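You operate a simulated robot arm through the tools that you are given. There is no shell and no other tool.

You run a simulated robot arm. Do the job below in one go: nothing can be reset, and whatever is moved stays where it is left.

TASK
Set the piano by the blue lesson card, then play the recording back.
Fine: the card's voice and volume; hear it to the end, then switch off.
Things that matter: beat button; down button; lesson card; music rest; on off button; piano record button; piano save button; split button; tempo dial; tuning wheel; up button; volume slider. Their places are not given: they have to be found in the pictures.

The check looks at the end state, three seconds after you hand in, the way a careful person would. Anything else that was tipped, shoved, dropped, spilled or broken makes it a failure.

THE ROBOT
A 6-joint arm with a two-finger gripper, fixed in place. Base frame: the origin is on the floor under the middle of its stand, x ahead of it, y to its left, z up. Readings come in cm, degrees, newtons and seconds.
It reaches about 129.8 cm from its shoulder. Its first joint turns from -149.0 to 149.0 degrees. Payload 1.57 kg.
The TCP is the grasp point between the finger pads, 2.1 cm short of the fingertips. In the tool frame z runs along the fingers and y along their closing line. The gripper opens to 7 cm; its body begins 5 cm behind the TCP.
Orientation is that of the tool frame in the base frame, as a unit quaternion [x, y, z, w]. With the fingers straight down and closing along the base's y, the tool's x points along the base's -x, its y along +y and its z along -z.

THE INTERFACE
- The arm moves only by the tool drive_tool. Its argument "plan" is a list of rows, each an object (a shift or turn left out is 0, a gripper value left out holds the last) with "grip": the finger opening in cm, from 0 to 7; "dp": the shift along the tool's x, y, z in cm, a list of three; "delta_rot": the turn, a rotation vector about the tool's x, y, z in degrees, a list of three. In form: [{"grip": grip, "dp": [x, y, z], "delta_rot": [rx, ry, rz]}, ...]. A call has 1 to 20 rows; each row is the pose to reach, as a shift and turn from the pose commanded when the call began, along the tool's axes at that moment. Each row takes 0.2 s and may step no farther than 5 cm and 8.6 degrees from the row before; otherwise, or with a gripper value out of range, the whole call is refused. A pose out of reach is approached as far as the arm can. The call stops where the force on the tool passes 40 N (or 10 N more than at its start, if that is more) or the arm is blocked; 0.2 s more then pass. Each finger travels about 6.48 cm/s and halts on what it meets, pressing with about 28 N; the grip force reading is that of the motor and also rises with nothing between the fingers. The clock runs only during rows and for 0.2 s after the last one: add rows that repeat a pose to give the fingers time. The reply holds the time, the measured pose of the TCP, the force on the tool along the base axes, the opening and the grip force, in the units named above and with some noise, with the torque about the TCP (base axes, N m) and any sound that the robot's microphone picked up.
- Cameras (640 x 400 px; columns grow to the right, rows downward): "scene" is fixed at [39.89, -64.95, 148.51]; the picture's right is [0.99, -0.16, 0.00], its down [-0.07, -0.43, -0.90] and it looks along [0.15, 0.89, -0.44] (base axes); focal length 332 px, centre (320, 200). "wrist" rides on the gripper at [7.9, 0.4, -8.1] in the tool frame; the picture's right is [-0.05, 1.00, 0.00], its down [-0.67, -0.04, -0.74] and it looks along [-0.74, -0.04, 0.67] (tool axes); focal length 256 px, centre (320, 200).
- capture(camera): a new picture of that camera. It takes no simulated time.
- move_column(by): slides the trunk up (or, below 0, down) by that many cm; the arm rides with it, the base frame stays. It gives what a move gives, with no picture.
- pixel_to_xyz(camera, pixels): for up to 12 pixels [column, row] of the newest picture of that camera ("zoom" is the newest enlarged one), the place [x, y, z] in the base frame of the surface seen there, good to about 0.2 cm. It takes no simulated time.
- close_up(camera, box): a new picture of the part [left, top, right, bottom] of that camera's present view, enlarged. It takes no simulated time.
- hand_in(): hands the job in; it is judged then, once.

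Unless the task says otherwise, let go and move clear before handing in.

The tools are called after "Emit:" by a JSON object that holds its "method" and its "body". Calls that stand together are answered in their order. drive_tool: Moves the arm, as the interface text tells. Its arguments: {"type":"object","properties":{"plan":{"type":"array"}},"required":["plan"]} The other tools are called the same way: move_column (by) moves the trunk up or down; capture (camera) takes a picture; pixel_to_xyz (camera, pixels) gives the place of the surface under pixels of a picture; close_up (camera, box) takes an enlarged picture of a part of a camera's view; hand_in () hands the job in.

At the start:

```text
clock: 0.0
position: [5.84, 68.45, 102.54]
ee_rot: [0.001, 1.0, 0.0, 0.0]
contact_force: [0.0, -0.1, -0.5]
torque: [0.0, -0.02, -0.01]
width: 7.0
gripper_force: 0.1
trunk travel left (down, up): [-70.7, 26.3]
```

scene: 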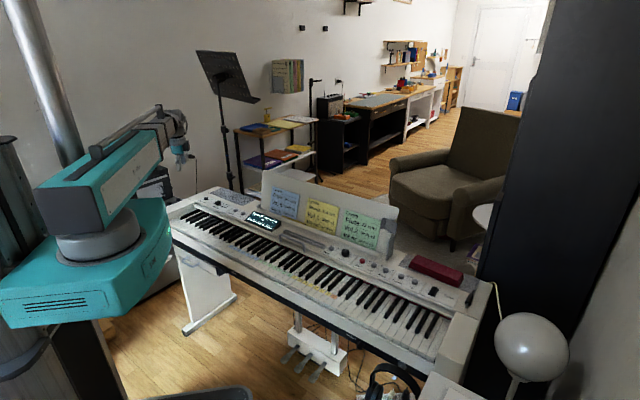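
wrist: 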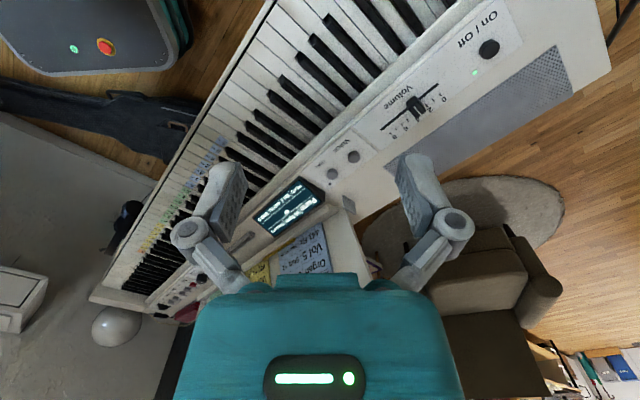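

The scene shows the piano with three cards on the music rest (blue near [285,203]), and the wrist view shows the On/Off button near [488,48], the volume slider near [413,105] and voice buttons near [342,165]. I'll enlarge these areas to read them.

Emit:
{"method": "close_up", "body": {"camera": "scene", "box": [260, 170, 400, 258]}}

Emit:
{"method": "close_up", "body": {"camera": "wrist", "box": [300, 0, 560, 160]}}

Emit:
{"method": "close_up", "body": {"camera": "wrist", "box": [230, 120, 390, 280]}}

Emit:
{"method": "close_up", "body": {"camera": "scene", "box": [170, 180, 330, 280]}}

Emit:
{"method": "close_up", "body": {"camera": "scene", "box": [320, 220, 500, 332]}}

```text
4.55 times, centred on (330, 214) of scene
```

zoom: 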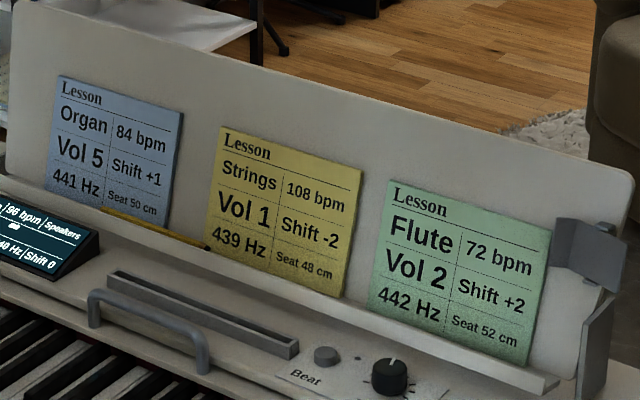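

```text
2.46 times, centred on (430, 80) of wrist
```

zoom: 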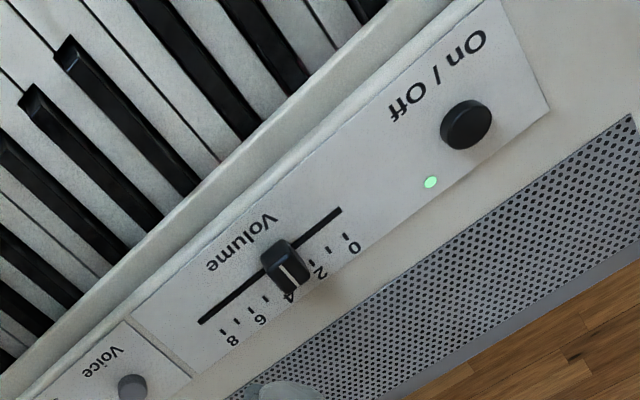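

```text
2.50 times, centred on (310, 200) of wrist
```

zoom: 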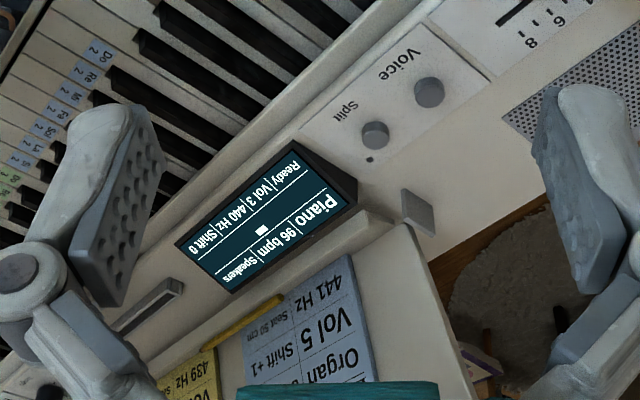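

```text
4.00 times, centred on (250, 230) of scene
```

zoom: 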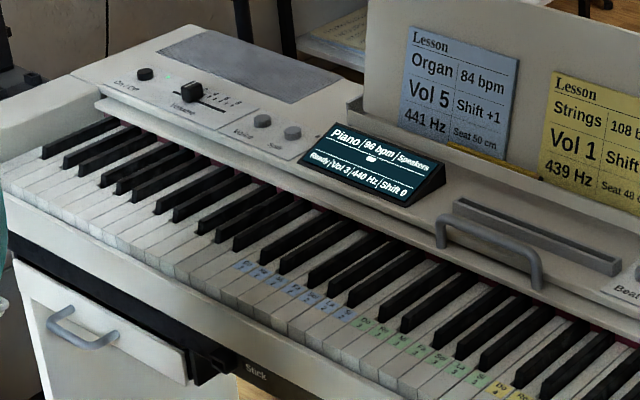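

```text
3.56 times, centred on (410, 276) of scene
```

zoom: 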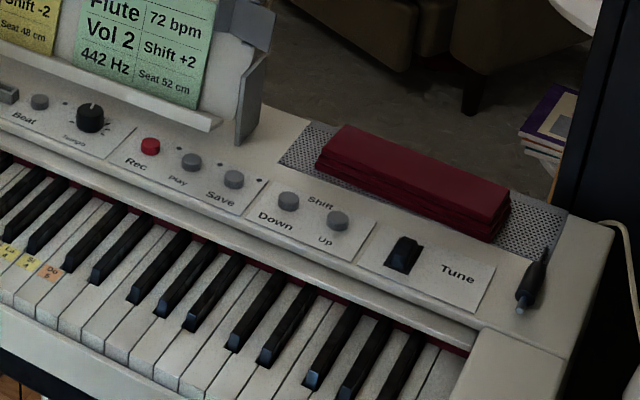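

The blue card reads Organ, 84 bpm, Vol 5, 441 Hz, Shift +1; the display reads Piano, Vol 3, Ready, 440 Hz, Shift 0. The fine print narrows it to voice and volume, so I'll measure the on/off, volume, voice, play and surrounding parts.

Emit:
{"method": "capture", "body": {"camera": "wrist"}}

Emit:
{"method": "pixel_to_xyz", "body": {"camera": "wrist", "pixels": [[488, 48], [413, 103], [416, 110], [438, 86], [380, 131], [353, 157], [333, 174], [290, 208], [497, 70], [408, 128], [443, 99], [420, 95]]}}

Emit:
{"method": "close_up", "body": {"camera": "scene", "box": [180, 180, 260, 230]}}

Emit:
{"method": "close_up", "body": {"camera": "scene", "box": [320, 235, 420, 297]}}

```text
taken
```

wrist: 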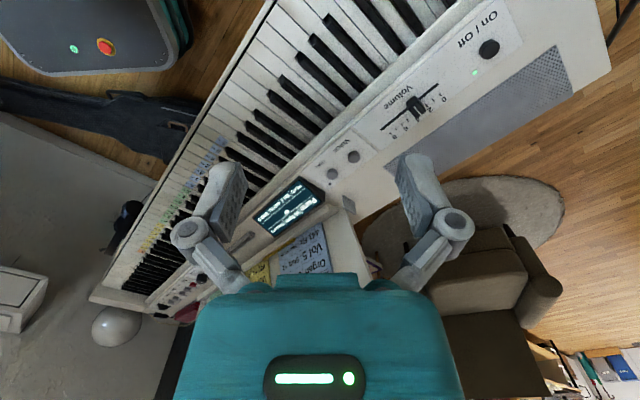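

```text
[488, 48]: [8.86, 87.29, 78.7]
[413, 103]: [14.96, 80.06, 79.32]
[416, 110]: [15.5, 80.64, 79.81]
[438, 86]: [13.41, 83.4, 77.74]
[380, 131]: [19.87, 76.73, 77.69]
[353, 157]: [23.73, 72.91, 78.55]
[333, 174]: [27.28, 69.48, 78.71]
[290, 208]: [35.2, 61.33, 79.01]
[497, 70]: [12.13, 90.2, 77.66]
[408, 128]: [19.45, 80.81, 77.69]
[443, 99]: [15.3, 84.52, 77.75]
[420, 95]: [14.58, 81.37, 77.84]
```

```text
8.00 times, centred on (220, 205) of scene
```

zoom: 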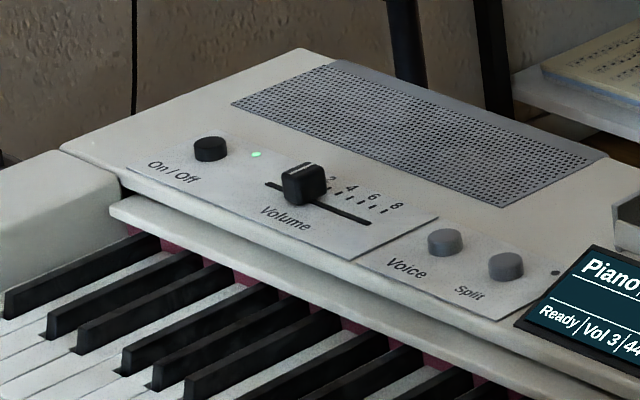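

```text
6.40 times, centred on (370, 266) of scene
```

zoom: 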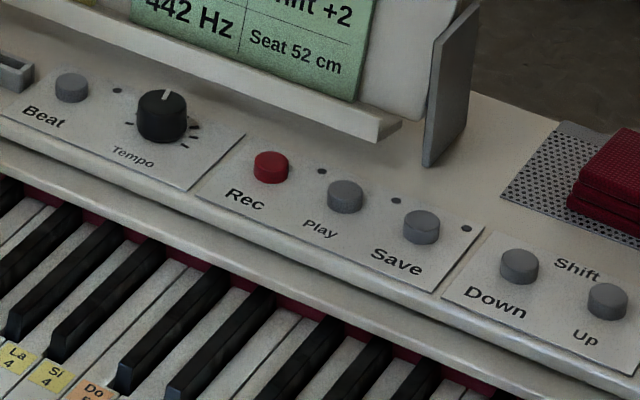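

Voice is the left of the two small buttons (wrist pixel [353,157]); Play is the middle one of Rec/Play/Save (zoom pixel [345,195]). Measuring the Play cluster and music rest edge.

Emit:
{"method": "pixel_to_xyz", "body": {"camera": "zoom", "pixels": [[346, 188], [272, 160], [421, 218], [344, 212], [384, 130], [435, 155], [460, 20], [360, 120], [163, 105], [519, 258], [300, 225], [330, 175]]}}

Emit:
{"method": "close_up", "body": {"camera": "scene", "box": [195, 188, 245, 219]}}

```text
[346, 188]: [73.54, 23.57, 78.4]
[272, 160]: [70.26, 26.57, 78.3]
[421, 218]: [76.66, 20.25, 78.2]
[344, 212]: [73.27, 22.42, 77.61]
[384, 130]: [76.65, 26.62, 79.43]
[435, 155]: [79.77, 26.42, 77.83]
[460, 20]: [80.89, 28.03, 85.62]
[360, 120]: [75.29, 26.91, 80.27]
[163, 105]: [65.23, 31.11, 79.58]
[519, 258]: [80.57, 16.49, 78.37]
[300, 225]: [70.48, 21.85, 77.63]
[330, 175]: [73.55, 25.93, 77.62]
```

```text
12.80 times, centred on (220, 204) of scene
```

zoom: 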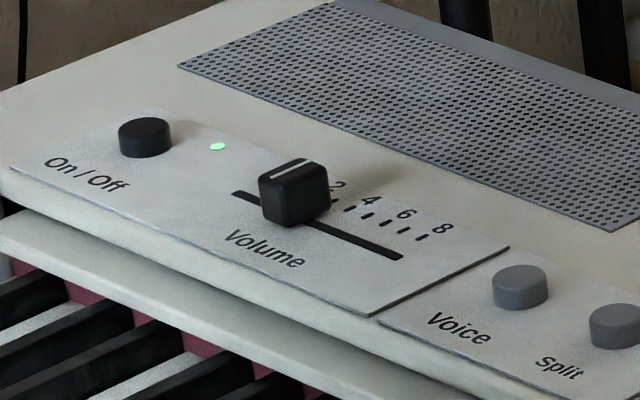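

The slider cap sits at zoom [293,190] with slot ends at [235,193] and [400,257], and ticks up to 8. I'll measure these precisely.

Emit:
{"method": "pixel_to_xyz", "body": {"camera": "zoom", "pixels": [[236, 194], [400, 257], [293, 178], [293, 210], [264, 185], [327, 187], [425, 238], [404, 231], [386, 224], [145, 127], [519, 275], [616, 318]]}}

Emit:
{"method": "close_up", "body": {"camera": "wrist", "box": [370, 70, 470, 132]}}

```text
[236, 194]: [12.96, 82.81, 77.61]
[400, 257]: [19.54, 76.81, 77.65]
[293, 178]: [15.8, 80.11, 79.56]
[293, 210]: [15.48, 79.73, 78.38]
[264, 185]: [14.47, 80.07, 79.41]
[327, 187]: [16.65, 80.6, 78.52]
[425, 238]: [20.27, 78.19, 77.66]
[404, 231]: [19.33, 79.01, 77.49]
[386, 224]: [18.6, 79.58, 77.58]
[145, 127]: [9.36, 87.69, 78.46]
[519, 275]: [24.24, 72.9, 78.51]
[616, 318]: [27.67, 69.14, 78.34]
```

```text
6.40 times, centred on (420, 101) of wrist
```

zoom: 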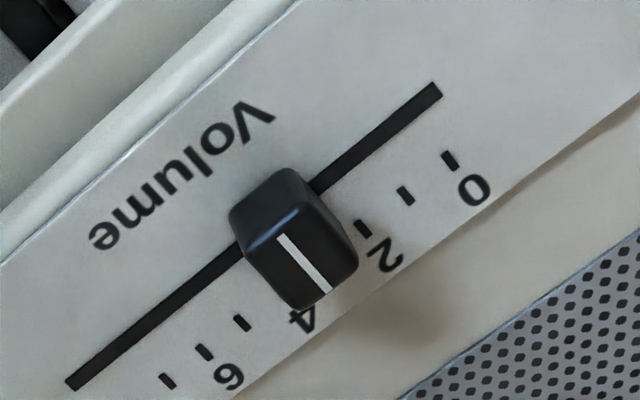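

In this zoom the visible ticks are 0 [450,160], 1 [405,195], 2 [362,230], 5 [240,322], 6 [203,352], 7 [167,381]; I'll get their positions, plus the cap.

Emit:
{"method": "pixel_to_xyz", "body": {"camera": "zoom", "pixels": [[450, 160], [405, 195], [362, 230], [240, 322], [203, 352], [167, 381], [437, 90], [72, 384], [280, 240], [325, 288], [290, 180], [236, 225]]}}

Emit:
{"method": "close_up", "body": {"camera": "wrist", "box": [320, 110, 420, 190]}}

```text
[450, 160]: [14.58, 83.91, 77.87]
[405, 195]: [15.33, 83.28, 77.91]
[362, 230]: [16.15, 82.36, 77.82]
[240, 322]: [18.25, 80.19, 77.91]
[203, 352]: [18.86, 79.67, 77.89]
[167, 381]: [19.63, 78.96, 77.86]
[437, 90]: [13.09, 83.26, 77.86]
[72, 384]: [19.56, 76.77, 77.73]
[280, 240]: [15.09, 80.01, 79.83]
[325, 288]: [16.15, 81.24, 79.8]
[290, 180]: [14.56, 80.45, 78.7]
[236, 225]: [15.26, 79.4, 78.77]
```

```text
5.00 times, centred on (370, 150) of wrist
```

zoom: 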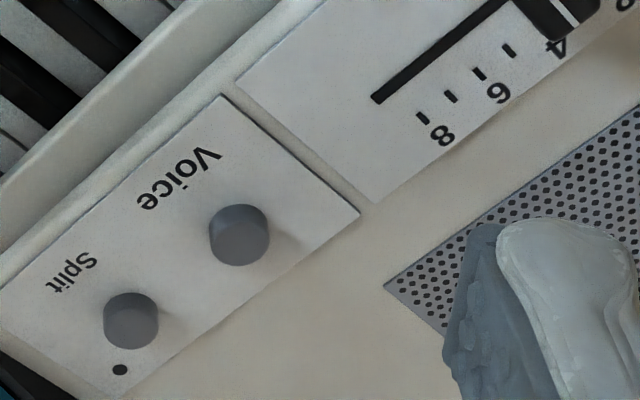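

Ticks are about 1 cm apart, the cap is at level 3, and the row of controls runs along u≈(0.71,-0.70). I'll close the fingers, yaw the tool 45° so its closing line follows the piano, and move to above the Voice button at about (24.0, 72.9).

Emit:
{"method": "drive_tool", "body": {"plan": [{"grip": 0, "dp": [-3.0, 0.75, 2.0], "delta_rot": [0, 0, -7.5]}, {"grip": 0, "dp": [-6.0, 1.5, 4.0], "delta_rot": [0, 0, -15]}, {"grip": 0, "dp": [-9.0, 2.2, 6.5], "delta_rot": [0, 0, -22.5]}, {"grip": 0, "dp": [-12.0, 3.0, 8.5], "delta_rot": [0, 0, -30]}, {"grip": 0, "dp": [-15.0, 3.7, 10.5], "delta_rot": [0, 0, -37.5]}, {"grip": 0, "dp": [-18.1, 4.45, 12.5], "delta_rot": [0, 0, -45]}, {"grip": 0, "dp": [-18.1, 4.45, 12.5], "delta_rot": [0, 0, -45]}]}}

Emit:
{"method": "capture", "body": {"camera": "wrist"}}

Emit:
{"method": "capture", "body": {"camera": "scene"}}

```text
clock: 1.6
position: [23.58, 72.22, 102.53]
ee_rot: [-0.383, 0.924, 0.0, -0.001]
contact_force: [-0.2, 0.1, 0.5]
torque: [-0.03, -0.02, 0.01]
width: 0.0
gripper_force: 27.8
out of reach, approached as far as the arm can: row 1, 2, 3, 4, 5, 6, 7
trunk travel left (down, up): [-70.7, 26.3]
```

```text
taken
```

wrist: 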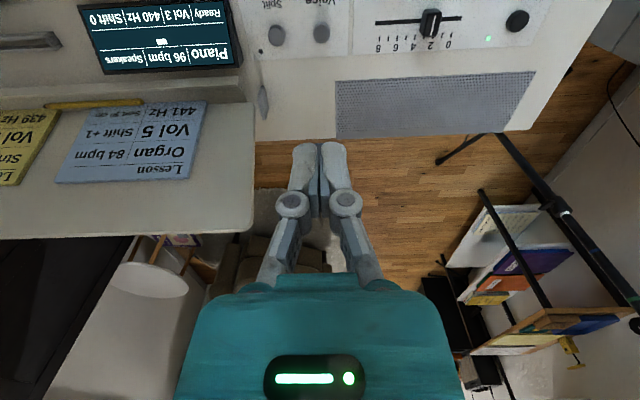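

```text
taken
```

scene: 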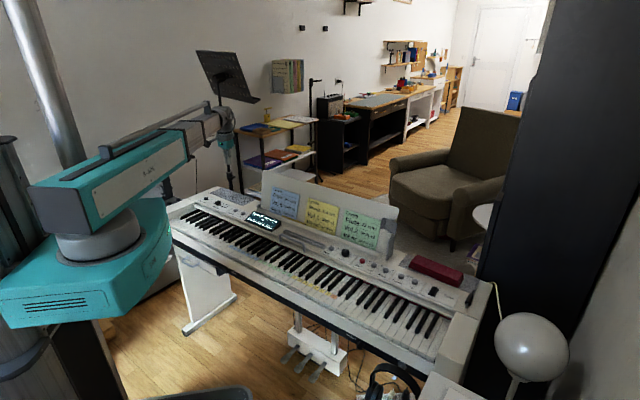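

The arm could not descend here (z stayed at 102.5, reported out of reach), so the trunk must come down. Before that I'll check what lies under the teal shoulder body at scene [90,300] and near it.

Emit:
{"method": "close_up", "body": {"camera": "scene", "box": [0, 180, 240, 400]}}

Emit:
{"method": "pixel_to_xyz", "body": {"camera": "scene", "pixels": [[50, 320], [170, 250], [100, 240], [120, 180], [20, 370], [100, 360], [175, 275], [180, 210], [230, 150], [195, 130], [30, 130], [160, 380]]}}

```text
1.82 times, centred on (120, 290) of scene
```

zoom: 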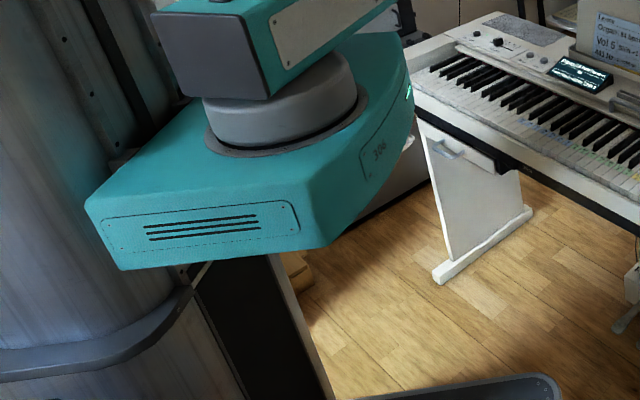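

```text
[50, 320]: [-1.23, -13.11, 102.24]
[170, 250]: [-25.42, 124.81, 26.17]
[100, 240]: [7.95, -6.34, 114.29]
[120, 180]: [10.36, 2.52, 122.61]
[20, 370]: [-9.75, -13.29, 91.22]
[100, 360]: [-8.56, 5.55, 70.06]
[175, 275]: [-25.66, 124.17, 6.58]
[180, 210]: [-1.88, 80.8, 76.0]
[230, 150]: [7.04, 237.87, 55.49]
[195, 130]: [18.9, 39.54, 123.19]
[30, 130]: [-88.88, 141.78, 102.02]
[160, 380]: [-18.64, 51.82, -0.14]
```

The shoulder body sits near the origin well away from the piano, so lowering the trunk is clear. I'll lower it by 12 cm first and check.

Emit:
{"method": "move_column", "body": {"by": -12}}

Emit:
{"method": "capture", "body": {"camera": "scene"}}

Emit:
{"method": "capture", "body": {"camera": "wrist"}}

```text
clock: 3.1
position: [23.69, 72.23, 90.63]
ee_rot: [-0.383, 0.924, 0.0, 0.0]
contact_force: [0.0, -0.4, 0.3]
torque: [-0.01, -0.03, 0.04]
width: 0.0
gripper_force: 28.1
trunk travel left (down, up): [-58.7, 38.3]
```

```text
taken
```

scene: 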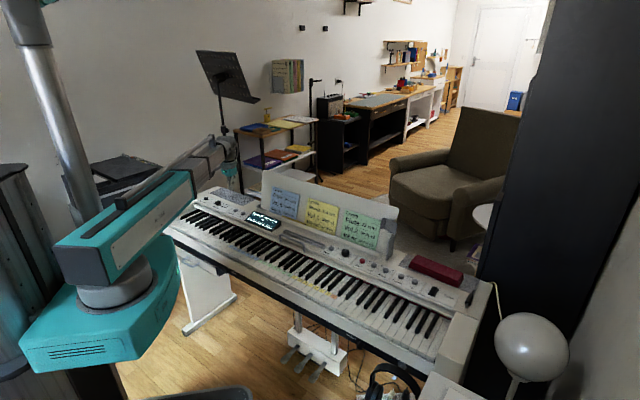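

```text
taken
```

wrist: 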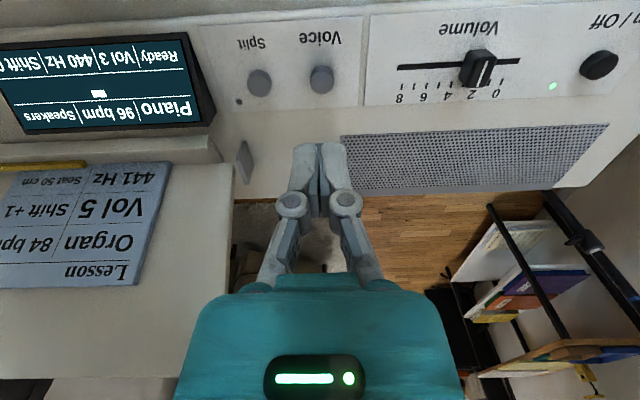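

The Voice button (wrist [320,80]) lines up in column with the fingers, TCP at z 90.6. I'll test a short descent of 3 cm with a small xy correction.

Emit:
{"method": "drive_tool", "body": {"plan": [{"grip": 0, "dp": [0, 0, 1.5]}, {"grip": 0, "dp": [0, 0, 3]}, {"grip": 0, "dp": [0, 0, 3]}]}}

```text
clock: 3.9
position: [23.58, 72.22, 90.6]
ee_rot: [-0.383, 0.924, 0.001, 0.0]
contact_force: [-0.1, 0.1, -0.2]
torque: [-0.02, 0.01, 0.0]
width: 0.0
gripper_force: 28.0
out of reach, approached as far as the arm can: row 1, 2, 3
trunk travel left (down, up): [-58.7, 38.3]
```

The arm sits on its lower limit relative to the trunk. I'll lift the arm by 8 cm (with xy correction toward the Voice button) so that later presses can be done by the arm, then lower the trunk again.

Emit:
{"method": "drive_tool", "body": {"plan": [{"grip": 0, "dp": [0, 0, -4]}, {"grip": 0, "dp": [0, 0, -8]}, {"grip": 0, "dp": [0, 0, -8]}]}}

```text
clock: 4.7
position: [23.62, 72.16, 90.62]
ee_rot: [-0.383, 0.924, 0.0, 0.0]
contact_force: [0.3, -1.0, 0.0]
torque: [-0.04, 0.02, -0.04]
width: 0.01
gripper_force: 28.0
out of reach, approached as far as the arm can: row 1, 2, 3
trunk travel left (down, up): [-58.7, 38.3]
```

No vertical motion in either direction, so either the commanded pose is still below the limit or height belongs to the trunk alone. I'll test with a small lateral move plus a larger lift.

Emit:
{"method": "drive_tool", "body": {"plan": [{"grip": 0, "dp": [0, 0, -4]}, {"grip": 0, "dp": [0, 0, -8]}, {"grip": 0, "dp": [0, 0, -12]}, {"grip": 0, "dp": [0, 0, -12]}]}}

Emit:
{"method": "capture", "body": {"camera": "scene"}}

```text
clock: 5.7
position: [23.65, 72.11, 90.57]
ee_rot: [-0.382, 0.924, 0.0, 0.0]
contact_force: [0.2, 0.3, 0.1]
torque: [-0.02, -0.06, 0.01]
width: 0.0
gripper_force: 28.0
out of reach, approached as far as the arm can: row 1, 2, 3, 4
trunk travel left (down, up): [-58.7, 38.3]
```

```text
taken
```

scene: 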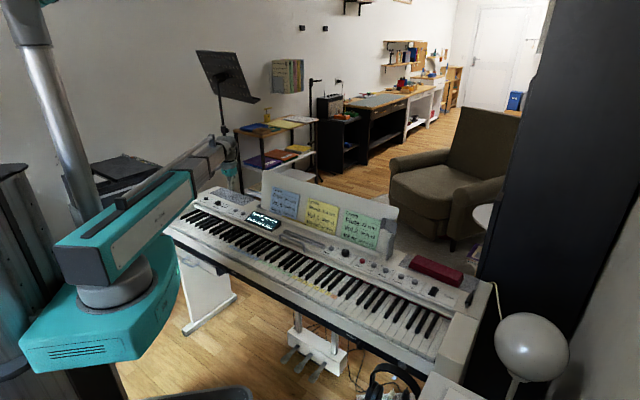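

Height appears to belong to the trunk only. I'll make a pure in-plane correction toward the Voice button (about +0.35 x, +0.75 y) and read the result.

Emit:
{"method": "drive_tool", "body": {"plan": [{"grip": 0, "dp": [-0.4, 0.15, 0]}, {"grip": 0, "dp": [-0.76, 0.28, 0]}, {"grip": 0, "dp": [-0.76, 0.28, 0]}]}}

Emit:
{"method": "close_up", "body": {"camera": "wrist", "box": [200, 0, 440, 240]}}

```text
clock: 6.5
position: [24.06, 73.0, 90.55]
ee_rot: [-0.383, 0.924, -0.001, 0.0]
contact_force: [0.4, 0.7, -0.1]
torque: [-0.01, -0.01, -0.03]
width: 0.0
gripper_force: 28.3
trunk travel left (down, up): [-58.7, 38.3]
```

```text
1.67 times, centred on (320, 120) of wrist
```

zoom: 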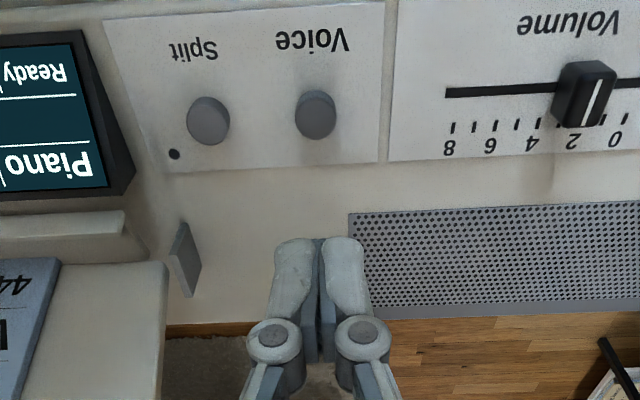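

In-plane moves work exactly and the TCP is at (24.06, 73.0). I'll re-measure the Voice button top (zoom [316,108]) and the slider with this nearer view before pressing.

Emit:
{"method": "pixel_to_xyz", "body": {"camera": "zoom", "pixels": [[316, 106], [300, 106], [332, 106], [316, 95], [316, 122], [208, 115], [590, 85], [597, 110], [475, 125], [580, 75], [185, 255], [60, 150]]}}

```text
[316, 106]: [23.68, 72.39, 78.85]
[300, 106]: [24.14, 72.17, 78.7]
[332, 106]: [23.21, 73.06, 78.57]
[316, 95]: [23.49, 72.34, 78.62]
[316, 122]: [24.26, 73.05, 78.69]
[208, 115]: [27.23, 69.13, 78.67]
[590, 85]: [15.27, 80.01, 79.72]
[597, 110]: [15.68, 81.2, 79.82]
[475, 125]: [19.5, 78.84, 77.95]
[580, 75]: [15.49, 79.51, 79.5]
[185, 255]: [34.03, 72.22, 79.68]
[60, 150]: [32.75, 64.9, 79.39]
```

The Voice button top is centred near (23.85, 72.7) at z≈78.65. I'll nudge over it and lower the trunk 9 cm so the closed tips hover about 0.8 cm above it.

Emit:
{"method": "drive_tool", "body": {"plan": [{"grip": 0, "dp": [0.27, -0.02, 0]}, {"grip": 0, "dp": [0.27, -0.02, 0]}]}}

Emit:
{"method": "move_column", "body": {"by": -9}}

Emit:
{"method": "capture", "body": {"camera": "wrist"}}

Emit:
{"method": "close_up", "body": {"camera": "scene", "box": [170, 130, 330, 240]}}

```text
clock: 7.1
position: [23.81, 72.93, 90.63]
ee_rot: [-0.383, 0.924, 0.001, 0.001]
contact_force: [-0.5, -0.3, 0.7]
torque: [0.01, 0.0, 0.02]
width: 0.0
gripper_force: 28.1
trunk travel left (down, up): [-58.7, 38.3]
```

```text
clock: 8.3
position: [23.76, 72.81, 81.6]
ee_rot: [-0.382, 0.924, 0.0, -0.001]
contact_force: [-0.1, -0.7, 0.0]
torque: [0.0, -0.03, 0.0]
width: 0.01
gripper_force: 28.1
trunk travel left (down, up): [-49.7, 47.3]
```

```text
taken
```

wrist: 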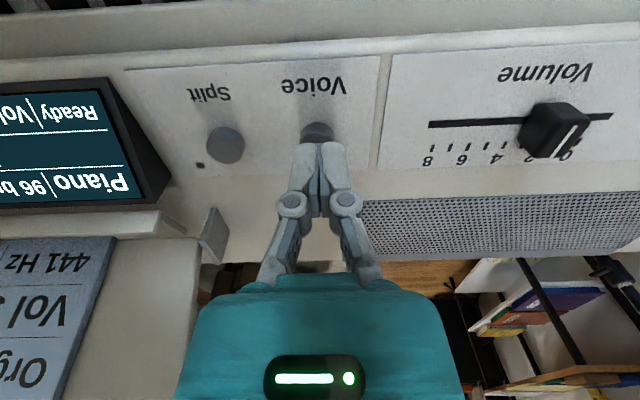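

```text
3.64 times, centred on (250, 185) of scene
```

zoom: 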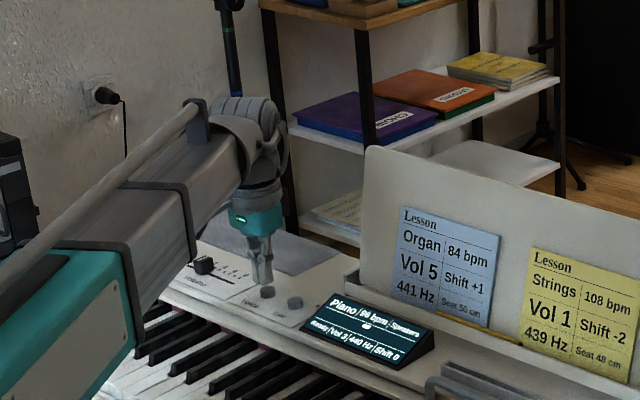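

The tips hover just over the Voice button (wrist [318,130]). Before pressing I'll check how far the forearm's underside is above the keys.

Emit:
{"method": "pixel_to_xyz", "body": {"camera": "zoom", "pixels": [[125, 350], [190, 250], [140, 290], [235, 180], [60, 380], [100, 300], [262, 278], [267, 290], [150, 350], [250, 225]]}}

```text
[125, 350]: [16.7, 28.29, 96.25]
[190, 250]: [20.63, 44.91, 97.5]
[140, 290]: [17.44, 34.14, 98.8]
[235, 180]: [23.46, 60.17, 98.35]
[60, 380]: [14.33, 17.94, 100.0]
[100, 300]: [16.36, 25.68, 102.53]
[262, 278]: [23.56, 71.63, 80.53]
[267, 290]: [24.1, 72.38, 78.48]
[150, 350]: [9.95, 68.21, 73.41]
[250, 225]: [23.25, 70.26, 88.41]
```

The forearm underside is near z 96, well clear. Lowering 1.0 cm should bring the tips just onto the Voice button; I'll watch the force and the display.

Emit:
{"method": "move_column", "body": {"by": -1.0}}

Emit:
{"method": "close_up", "body": {"camera": "scene", "box": [220, 180, 300, 240]}}

```text
clock: 8.9
position: [23.79, 72.87, 80.54]
ee_rot: [-0.382, 0.924, -0.001, 0.0]
contact_force: [0.7, -0.4, 1.8]
torque: [0.0, 0.05, -0.01]
width: 0.61
gripper_force: 28.3
trunk travel left (down, up): [-48.7, 48.3]
```

```text
6.67 times, centred on (260, 210) of scene
```

zoom: 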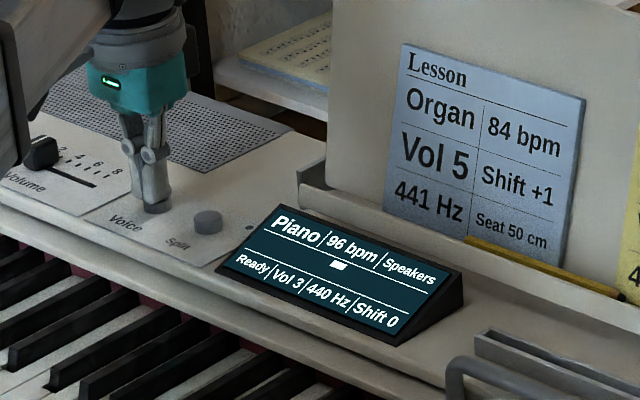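

Contact begins (1.8 N) and the display still reads Piano; I'll press another 0.2 cm.

Emit:
{"method": "move_column", "body": {"by": -0.2}}

Emit:
{"method": "close_up", "body": {"camera": "scene", "box": [220, 180, 300, 240]}}

Emit:
{"method": "capture", "body": {"camera": "wrist"}}

```text
clock: 9.4
position: [23.83, 72.91, 80.4]
ee_rot: [-0.383, 0.924, 0.0, 0.001]
contact_force: [-0.1, 0.3, 1.7]
torque: [0.02, -0.03, 0.01]
width: 0.58
gripper_force: 28.2
trunk travel left (down, up): [-48.5, 48.5]
heard: click
```

```text
6.67 times, centred on (260, 210) of scene
```

zoom: 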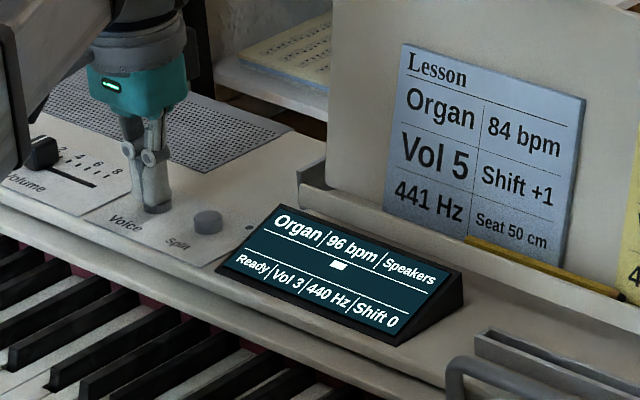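

```text
taken
```

wrist: 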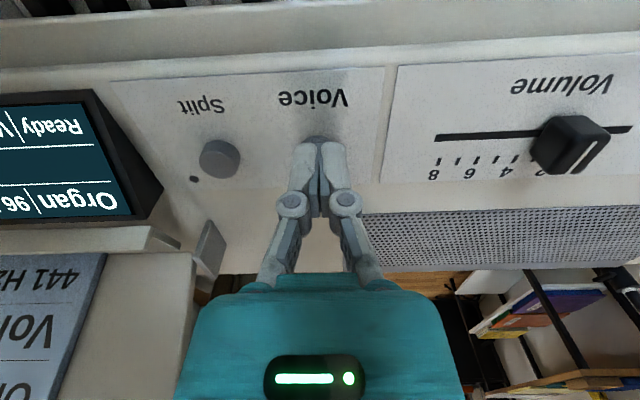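

One press gave a click and the display now reads Organ. I'll raise the trunk 4.5 cm, then slide over to the volume cap near (15.5, 80.4) with fingers opened.

Emit:
{"method": "move_column", "body": {"by": 4.5}}

Emit:
{"method": "drive_tool", "body": {"plan": [{"grip": 0, "dp": [0.14, 2.8, 0]}, {"grip": 2, "dp": [0.28, 5.6, 0]}, {"grip": 4, "dp": [0.42, 8.4, 0]}, {"grip": 4, "dp": [0.56, 11.2, 0]}, {"grip": 4, "dp": [0.56, 11.2, 0]}]}}

Emit:
{"method": "capture", "body": {"camera": "wrist"}}

Emit:
{"method": "close_up", "body": {"camera": "scene", "box": [180, 160, 300, 240]}}

```text
clock: 10.3
position: [23.9, 72.85, 84.84]
ee_rot: [-0.382, 0.924, -0.001, 0.001]
contact_force: [0.6, -1.2, 0.3]
torque: [0.01, -0.02, -0.01]
width: 0.03
gripper_force: 28.0
trunk travel left (down, up): [-53.0, 44.0]
```

```text
clock: 11.5
position: [15.6, 80.23, 84.91]
ee_rot: [-0.383, 0.924, -0.001, 0.001]
contact_force: [0.5, -0.9, 0.0]
torque: [0.02, 0.01, 0.02]
width: 4.0
gripper_force: 0.0
trunk travel left (down, up): [-53.0, 44.0]
```

```text
taken
```

wrist: 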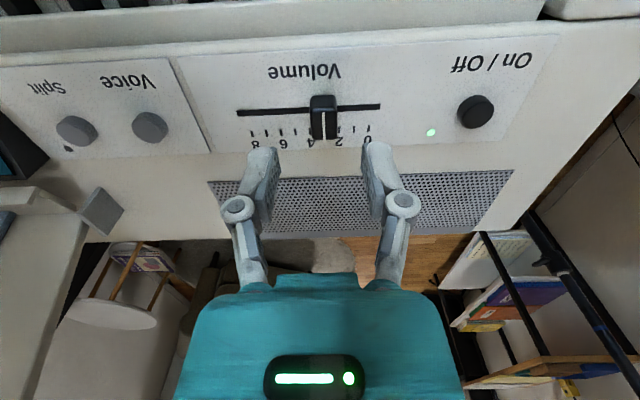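

```text
5.00 times, centred on (240, 200) of scene
```

zoom: 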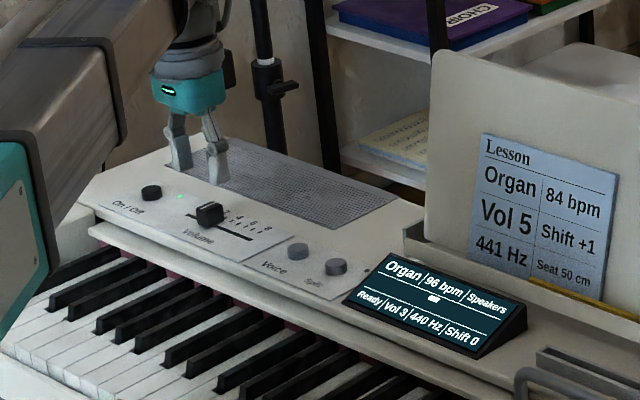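

Display shows Organ, Vol 3, Ready. The cap at wrist [322,117] is close to centred between the open fingers; I'll measure it precisely.

Emit:
{"method": "close_up", "body": {"camera": "wrist", "box": [220, 60, 420, 185]}}

Emit:
{"method": "pixel_to_xyz", "body": {"camera": "wrist", "pixels": [[323, 103], [323, 115], [323, 132], [312, 115], [335, 115], [242, 112], [378, 106], [266, 134], [281, 132], [368, 128], [252, 135]]}}

```text
3.20 times, centred on (320, 122) of wrist
```

zoom: 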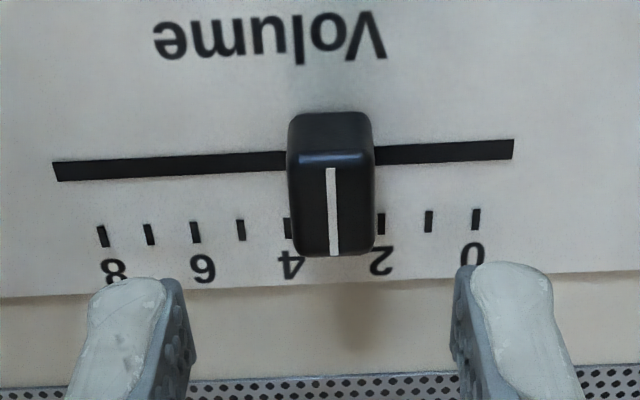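

```text
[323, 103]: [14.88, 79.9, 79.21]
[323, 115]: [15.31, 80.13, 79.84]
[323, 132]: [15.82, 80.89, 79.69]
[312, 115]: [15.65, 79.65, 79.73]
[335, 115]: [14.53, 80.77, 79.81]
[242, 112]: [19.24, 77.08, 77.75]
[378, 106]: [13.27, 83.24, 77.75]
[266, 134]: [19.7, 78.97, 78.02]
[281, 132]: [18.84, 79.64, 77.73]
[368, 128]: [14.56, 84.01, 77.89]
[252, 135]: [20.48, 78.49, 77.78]
```

Ticks 0–8 are 1.01 cm apart and the cap is ~1.4 cm wide at level 3, centred within 0.2 cm of the TCP. I'll lower 4.5 cm so the tips straddle the cap just above the panel.

Emit:
{"method": "move_column", "body": {"by": -4.5}}

Emit:
{"method": "close_up", "body": {"camera": "wrist", "box": [200, 60, 440, 210]}}

Emit:
{"method": "close_up", "body": {"camera": "scene", "box": [180, 170, 260, 225]}}

```text
clock: 12.4
position: [15.52, 80.27, 80.29]
ee_rot: [-0.383, 0.924, 0.0, 0.0]
contact_force: [0.9, 0.3, -0.2]
torque: [-0.01, 0.02, -0.01]
width: 3.97
gripper_force: 0.0
trunk travel left (down, up): [-48.5, 48.5]
```

```text
2.67 times, centred on (320, 135) of wrist
```

zoom: 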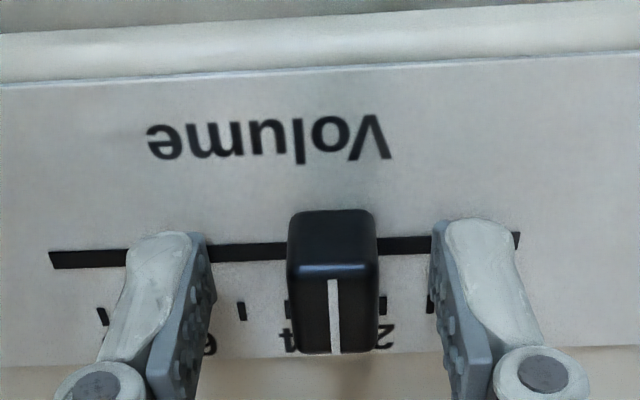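

```text
7.27 times, centred on (220, 198) of scene
```

zoom: 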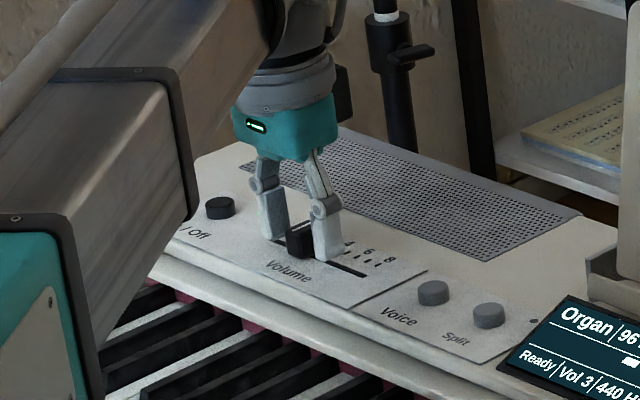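

The fingers straddle the cap without touching. I'll close gradually to hold the cap.

Emit:
{"method": "drive_tool", "body": {"plan": [{"grip": 3}, {"grip": 2.4}, {"grip": 2.0}, {"grip": 1.7}, {"grip": 1.5}, {"grip": 1.3}, {"grip": 1.1}, {"grip": 1.1}]}}

Emit:
{"method": "close_up", "body": {"camera": "scene", "box": [180, 160, 300, 240]}}

Emit:
{"method": "close_up", "body": {"camera": "wrist", "box": [200, 60, 440, 210]}}

```text
clock: 14.2
position: [15.54, 80.23, 80.5]
ee_rot: [-0.383, 0.924, 0.0, 0.001]
contact_force: [-1.0, 0.4, 0.5]
torque: [0.07, -0.03, 0.0]
width: 1.58
gripper_force: 31.9
trunk travel left (down, up): [-48.5, 48.5]
```

```text
5.00 times, centred on (240, 200) of scene
```

zoom: 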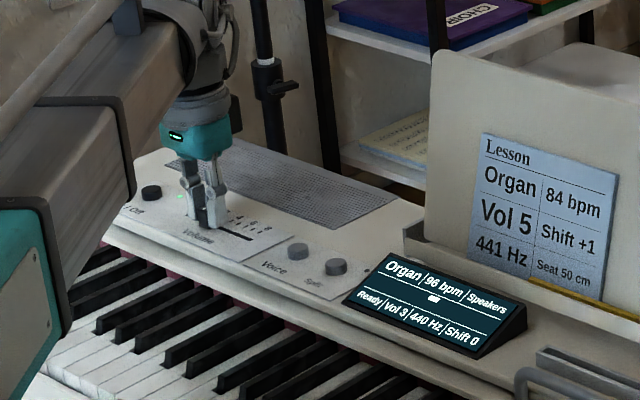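

```text
2.67 times, centred on (320, 135) of wrist
```

zoom: 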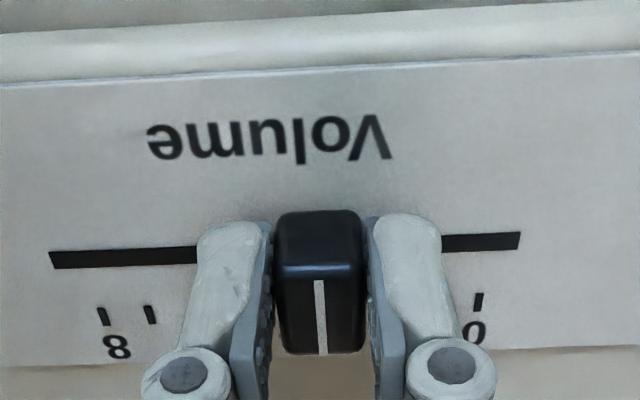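

The cap is held (width 1.58, 31.9 N) at about level 3.3 by position. Level 5 lies about 1.7 cm further along tool −y; I'll move it slowly there.

Emit:
{"method": "drive_tool", "body": {"plan": [{"grip": 1.1, "dp": [0, -0.4, 0]}, {"grip": 1.1, "dp": [0, -0.8, 0]}, {"grip": 1.1, "dp": [0, -1.2, 0]}, {"grip": 1.1, "dp": [0, -1.5, 0]}, {"grip": 1.1, "dp": [0, -1.72, 0]}, {"grip": 1.1, "dp": [0, -1.72, 0]}]}}

Emit:
{"method": "close_up", "body": {"camera": "scene", "box": [180, 160, 300, 240]}}

Emit:
{"method": "close_up", "body": {"camera": "wrist", "box": [200, 60, 440, 210]}}

```text
clock: 15.6
position: [16.77, 79.01, 80.39]
ee_rot: [-0.382, 0.924, 0.0, 0.0]
contact_force: [-1.3, -3.9, -4.0]
torque: [0.6, -0.61, 0.01]
width: 1.57
gripper_force: 31.6
trunk travel left (down, up): [-48.5, 48.5]
```

```text
5.00 times, centred on (240, 200) of scene
```

zoom: 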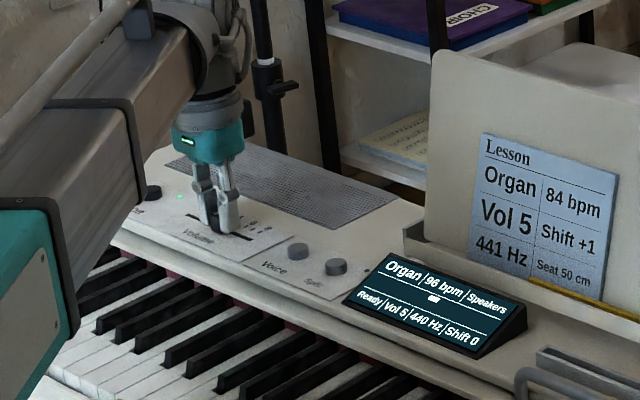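

```text
2.67 times, centred on (320, 135) of wrist
```

zoom: 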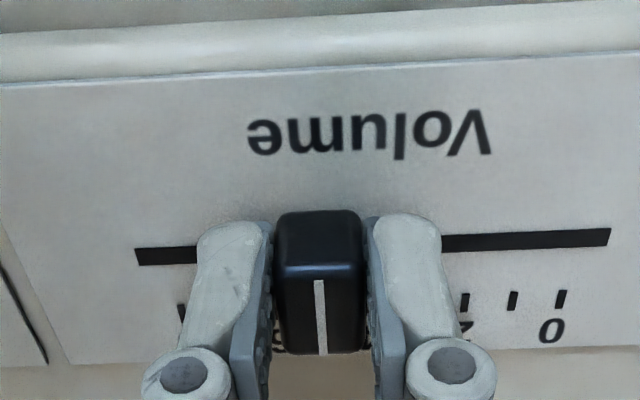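

The display reads Organ, Vol 5, and the cap's line sits five ticks from 0 in the wrist view. I'll open the fingers, then check that it stayed.

Emit:
{"method": "drive_tool", "body": {"plan": [{"grip": 1.6}, {"grip": 2.0}, {"grip": 2.8}, {"grip": 3.8}, {"grip": 3.8}]}}

Emit:
{"method": "move_column", "body": {"by": 5}}

Emit:
{"method": "close_up", "body": {"camera": "wrist", "box": [200, 60, 440, 210]}}

Emit:
{"method": "close_up", "body": {"camera": "scene", "box": [180, 160, 300, 240]}}

```text
clock: 16.8
position: [16.73, 78.99, 80.31]
ee_rot: [-0.382, 0.924, 0.0, 0.0]
contact_force: [-0.4, 0.2, 0.7]
torque: [0.03, 0.0, -0.02]
width: 3.8
gripper_force: 0.0
trunk travel left (down, up): [-48.5, 48.5]
```

```text
clock: 17.7
position: [16.7, 79.07, 85.33]
ee_rot: [-0.383, 0.924, 0.0, 0.001]
contact_force: [0.1, 0.4, 0.4]
torque: [0.0, 0.0, 0.0]
width: 3.78
gripper_force: 0.1
trunk travel left (down, up): [-53.5, 43.5]
```

```text
2.67 times, centred on (320, 135) of wrist
```

zoom: 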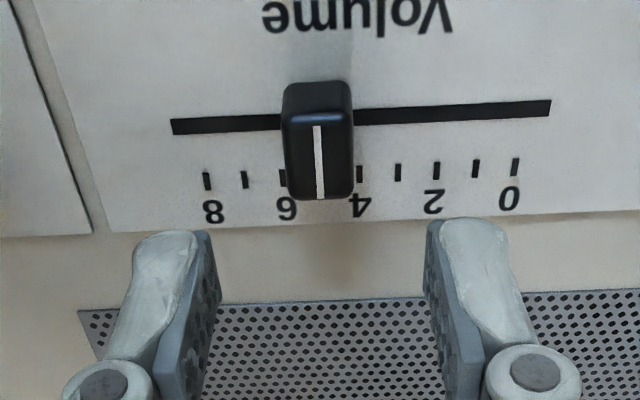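

```text
5.00 times, centred on (240, 200) of scene
```

zoom: 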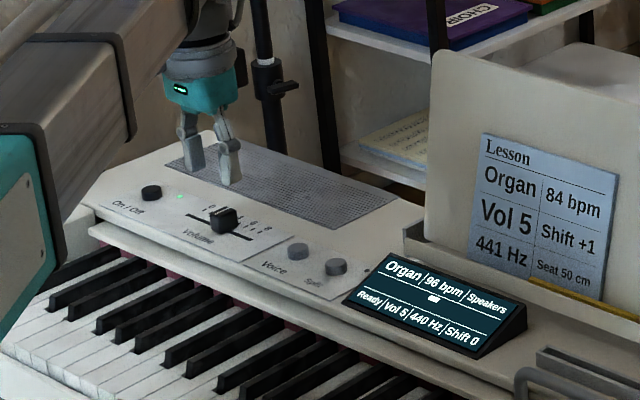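

Volume is confirmed at 5 on both the scale and the display. Next is Play, which sits close to the music rest, so I'll measure the rest's plate, lip and end bracket before travelling.

Emit:
{"method": "capture", "body": {"camera": "scene"}}

Emit:
{"method": "pixel_to_xyz", "body": {"camera": "scene", "pixels": [[396, 206], [330, 190], [262, 172], [262, 200], [340, 240], [378, 252], [385, 245], [388, 232], [300, 222], [262, 205], [360, 205], [390, 222]]}}

Emit:
{"method": "close_up", "body": {"camera": "scene", "box": [330, 180, 430, 290]}}

```text
taken
```

scene: 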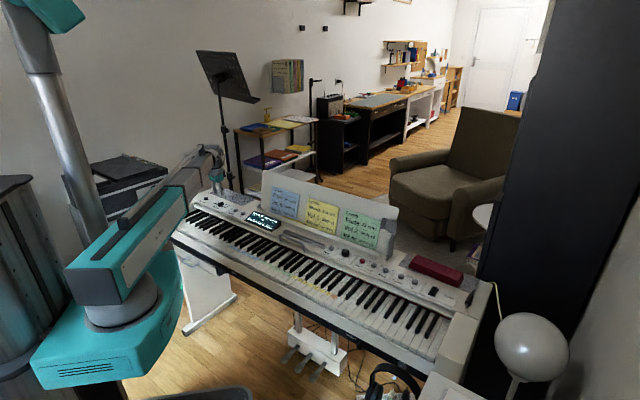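

```text
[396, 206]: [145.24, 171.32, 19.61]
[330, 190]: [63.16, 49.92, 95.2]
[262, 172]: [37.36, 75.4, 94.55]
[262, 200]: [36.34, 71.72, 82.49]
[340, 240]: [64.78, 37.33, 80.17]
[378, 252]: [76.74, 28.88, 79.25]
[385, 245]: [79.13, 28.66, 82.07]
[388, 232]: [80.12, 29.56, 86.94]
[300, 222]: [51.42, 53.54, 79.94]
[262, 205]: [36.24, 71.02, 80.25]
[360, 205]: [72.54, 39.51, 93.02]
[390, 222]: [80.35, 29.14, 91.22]
```

```text
3.64 times, centred on (380, 235) of scene
```

zoom: 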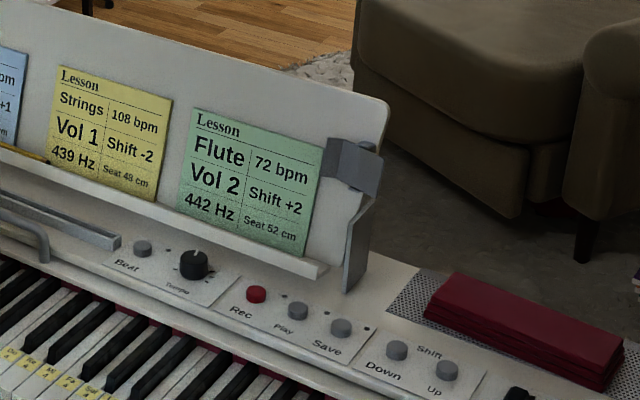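

The plate is at v≈77+ (8 cm behind the button row) and the tray lip 3.6 cm behind Play, low at z 80, so a vertical approach fits. I'll raise 7 cm, pull back toward the keys, close the fingers, and travel halfway along the piano.

Emit:
{"method": "move_column", "body": {"by": 7}}

Emit:
{"method": "drive_tool", "body": {"plan": [{"grip": 2, "dp": [2, -2, 0]}, {"grip": 0, "dp": [4, -5, 0]}, {"grip": 0, "dp": [6, -9, 0]}, {"grip": 0, "dp": [6, -13.5, 0]}, {"grip": 0, "dp": [6, -18, 0]}, {"grip": 0, "dp": [6, -22.5, 0]}, {"grip": 0, "dp": [6, -27, 0]}, {"grip": 0, "dp": [6, -31.5, 0]}, {"grip": 0, "dp": [6, -36, 0]}, {"grip": 0, "dp": [6, -36, 0]}]}}

Emit:
{"method": "capture", "body": {"camera": "scene"}}

Emit:
{"method": "capture", "body": {"camera": "wrist"}}

```text
clock: 18.8
position: [16.83, 79.1, 92.35]
ee_rot: [-0.382, 0.924, 0.0, 0.0]
contact_force: [-0.1, -0.5, 0.4]
torque: [0.01, -0.01, -0.03]
width: 3.79
gripper_force: 0.1
trunk travel left (down, up): [-60.5, 36.5]
```

```text
clock: 21.0
position: [37.9, 49.53, 92.31]
ee_rot: [-0.383, 0.924, -0.001, 0.0]
contact_force: [-0.4, -0.9, -0.5]
torque: [-0.01, 0.0, 0.01]
width: 0.02
gripper_force: 27.8
trunk travel left (down, up): [-60.5, 36.5]
```

```text
taken
```

scene: 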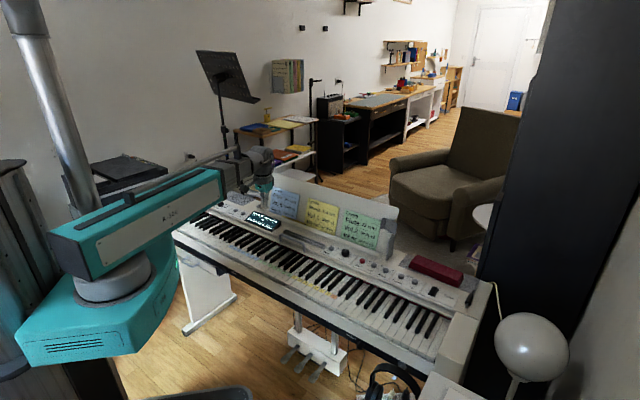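

```text
taken
```

wrist: 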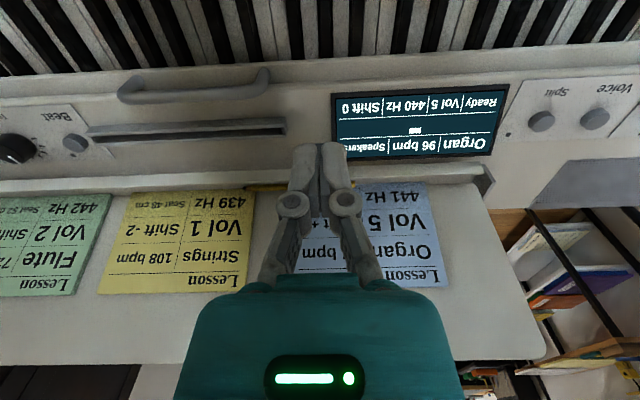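

The travel is clean and the display still reads Organ, Vol 5, Ready. I'll continue along the piano to in front of Play, still pulled back toward the keys.

Emit:
{"method": "drive_tool", "body": {"plan": [{"grip": 0, "dp": [0, -4.35, 0]}, {"grip": 0, "dp": [0, -8.7, 0]}, {"grip": 0, "dp": [0, -13.05, 0]}, {"grip": 0, "dp": [0, -17.4, 0]}, {"grip": 0, "dp": [0, -21.75, 0]}, {"grip": 0, "dp": [0, -26.1, 0]}, {"grip": 0, "dp": [0, -30.45, 0]}, {"grip": 0, "dp": [0, -34.8, 0]}, {"grip": 0, "dp": [0, -39.15, 0]}, {"grip": 0, "dp": [0, -43.5, 0]}, {"grip": 0, "dp": [0, -43.5, 0]}]}}

Emit:
{"method": "capture", "body": {"camera": "scene"}}

Emit:
{"method": "capture", "body": {"camera": "wrist"}}

```text
clock: 23.4
position: [68.78, 18.6, 92.25]
ee_rot: [-0.383, 0.924, -0.001, 0.001]
contact_force: [-0.8, -0.4, -0.6]
torque: [0.03, 0.01, -0.02]
width: 0.01
gripper_force: 28.1
trunk travel left (down, up): [-60.5, 36.5]
```

```text
taken
```

scene: 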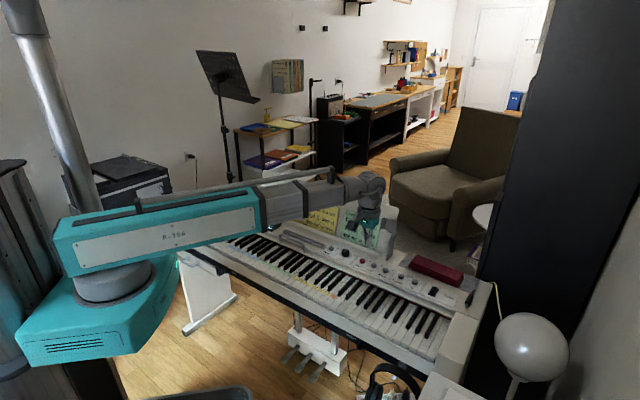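

```text
taken
```

wrist: 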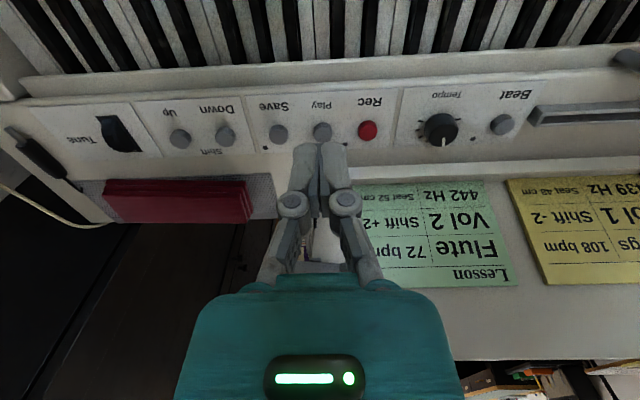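

The Play button is at wrist [322,132], between Rec [368,131] and Save [278,134]. I'll enlarge and measure its top.

Emit:
{"method": "close_up", "body": {"camera": "wrist", "box": [240, 80, 400, 180]}}

Emit:
{"method": "pixel_to_xyz", "body": {"camera": "wrist", "pixels": [[322, 131], [315, 131], [329, 131], [322, 125], [322, 138], [368, 131], [278, 134], [305, 300], [440, 175], [370, 180]]}}

```text
4.00 times, centred on (320, 130) of wrist
```

zoom: 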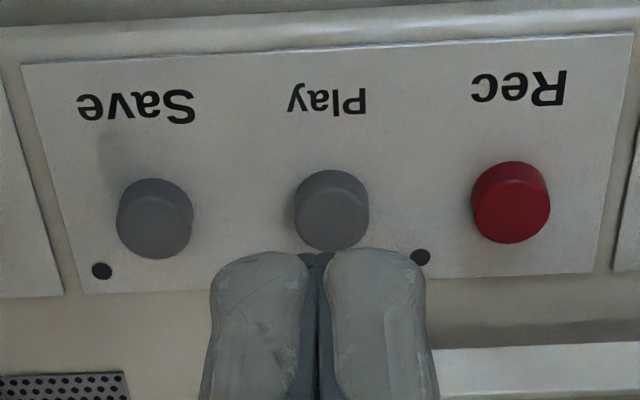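

```text
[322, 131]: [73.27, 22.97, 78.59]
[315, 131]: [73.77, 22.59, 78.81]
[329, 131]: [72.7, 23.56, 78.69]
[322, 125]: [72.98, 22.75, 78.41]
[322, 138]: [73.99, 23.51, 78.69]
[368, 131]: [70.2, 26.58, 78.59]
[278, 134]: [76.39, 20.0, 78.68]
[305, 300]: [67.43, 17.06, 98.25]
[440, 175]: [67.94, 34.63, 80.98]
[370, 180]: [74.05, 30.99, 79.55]
```

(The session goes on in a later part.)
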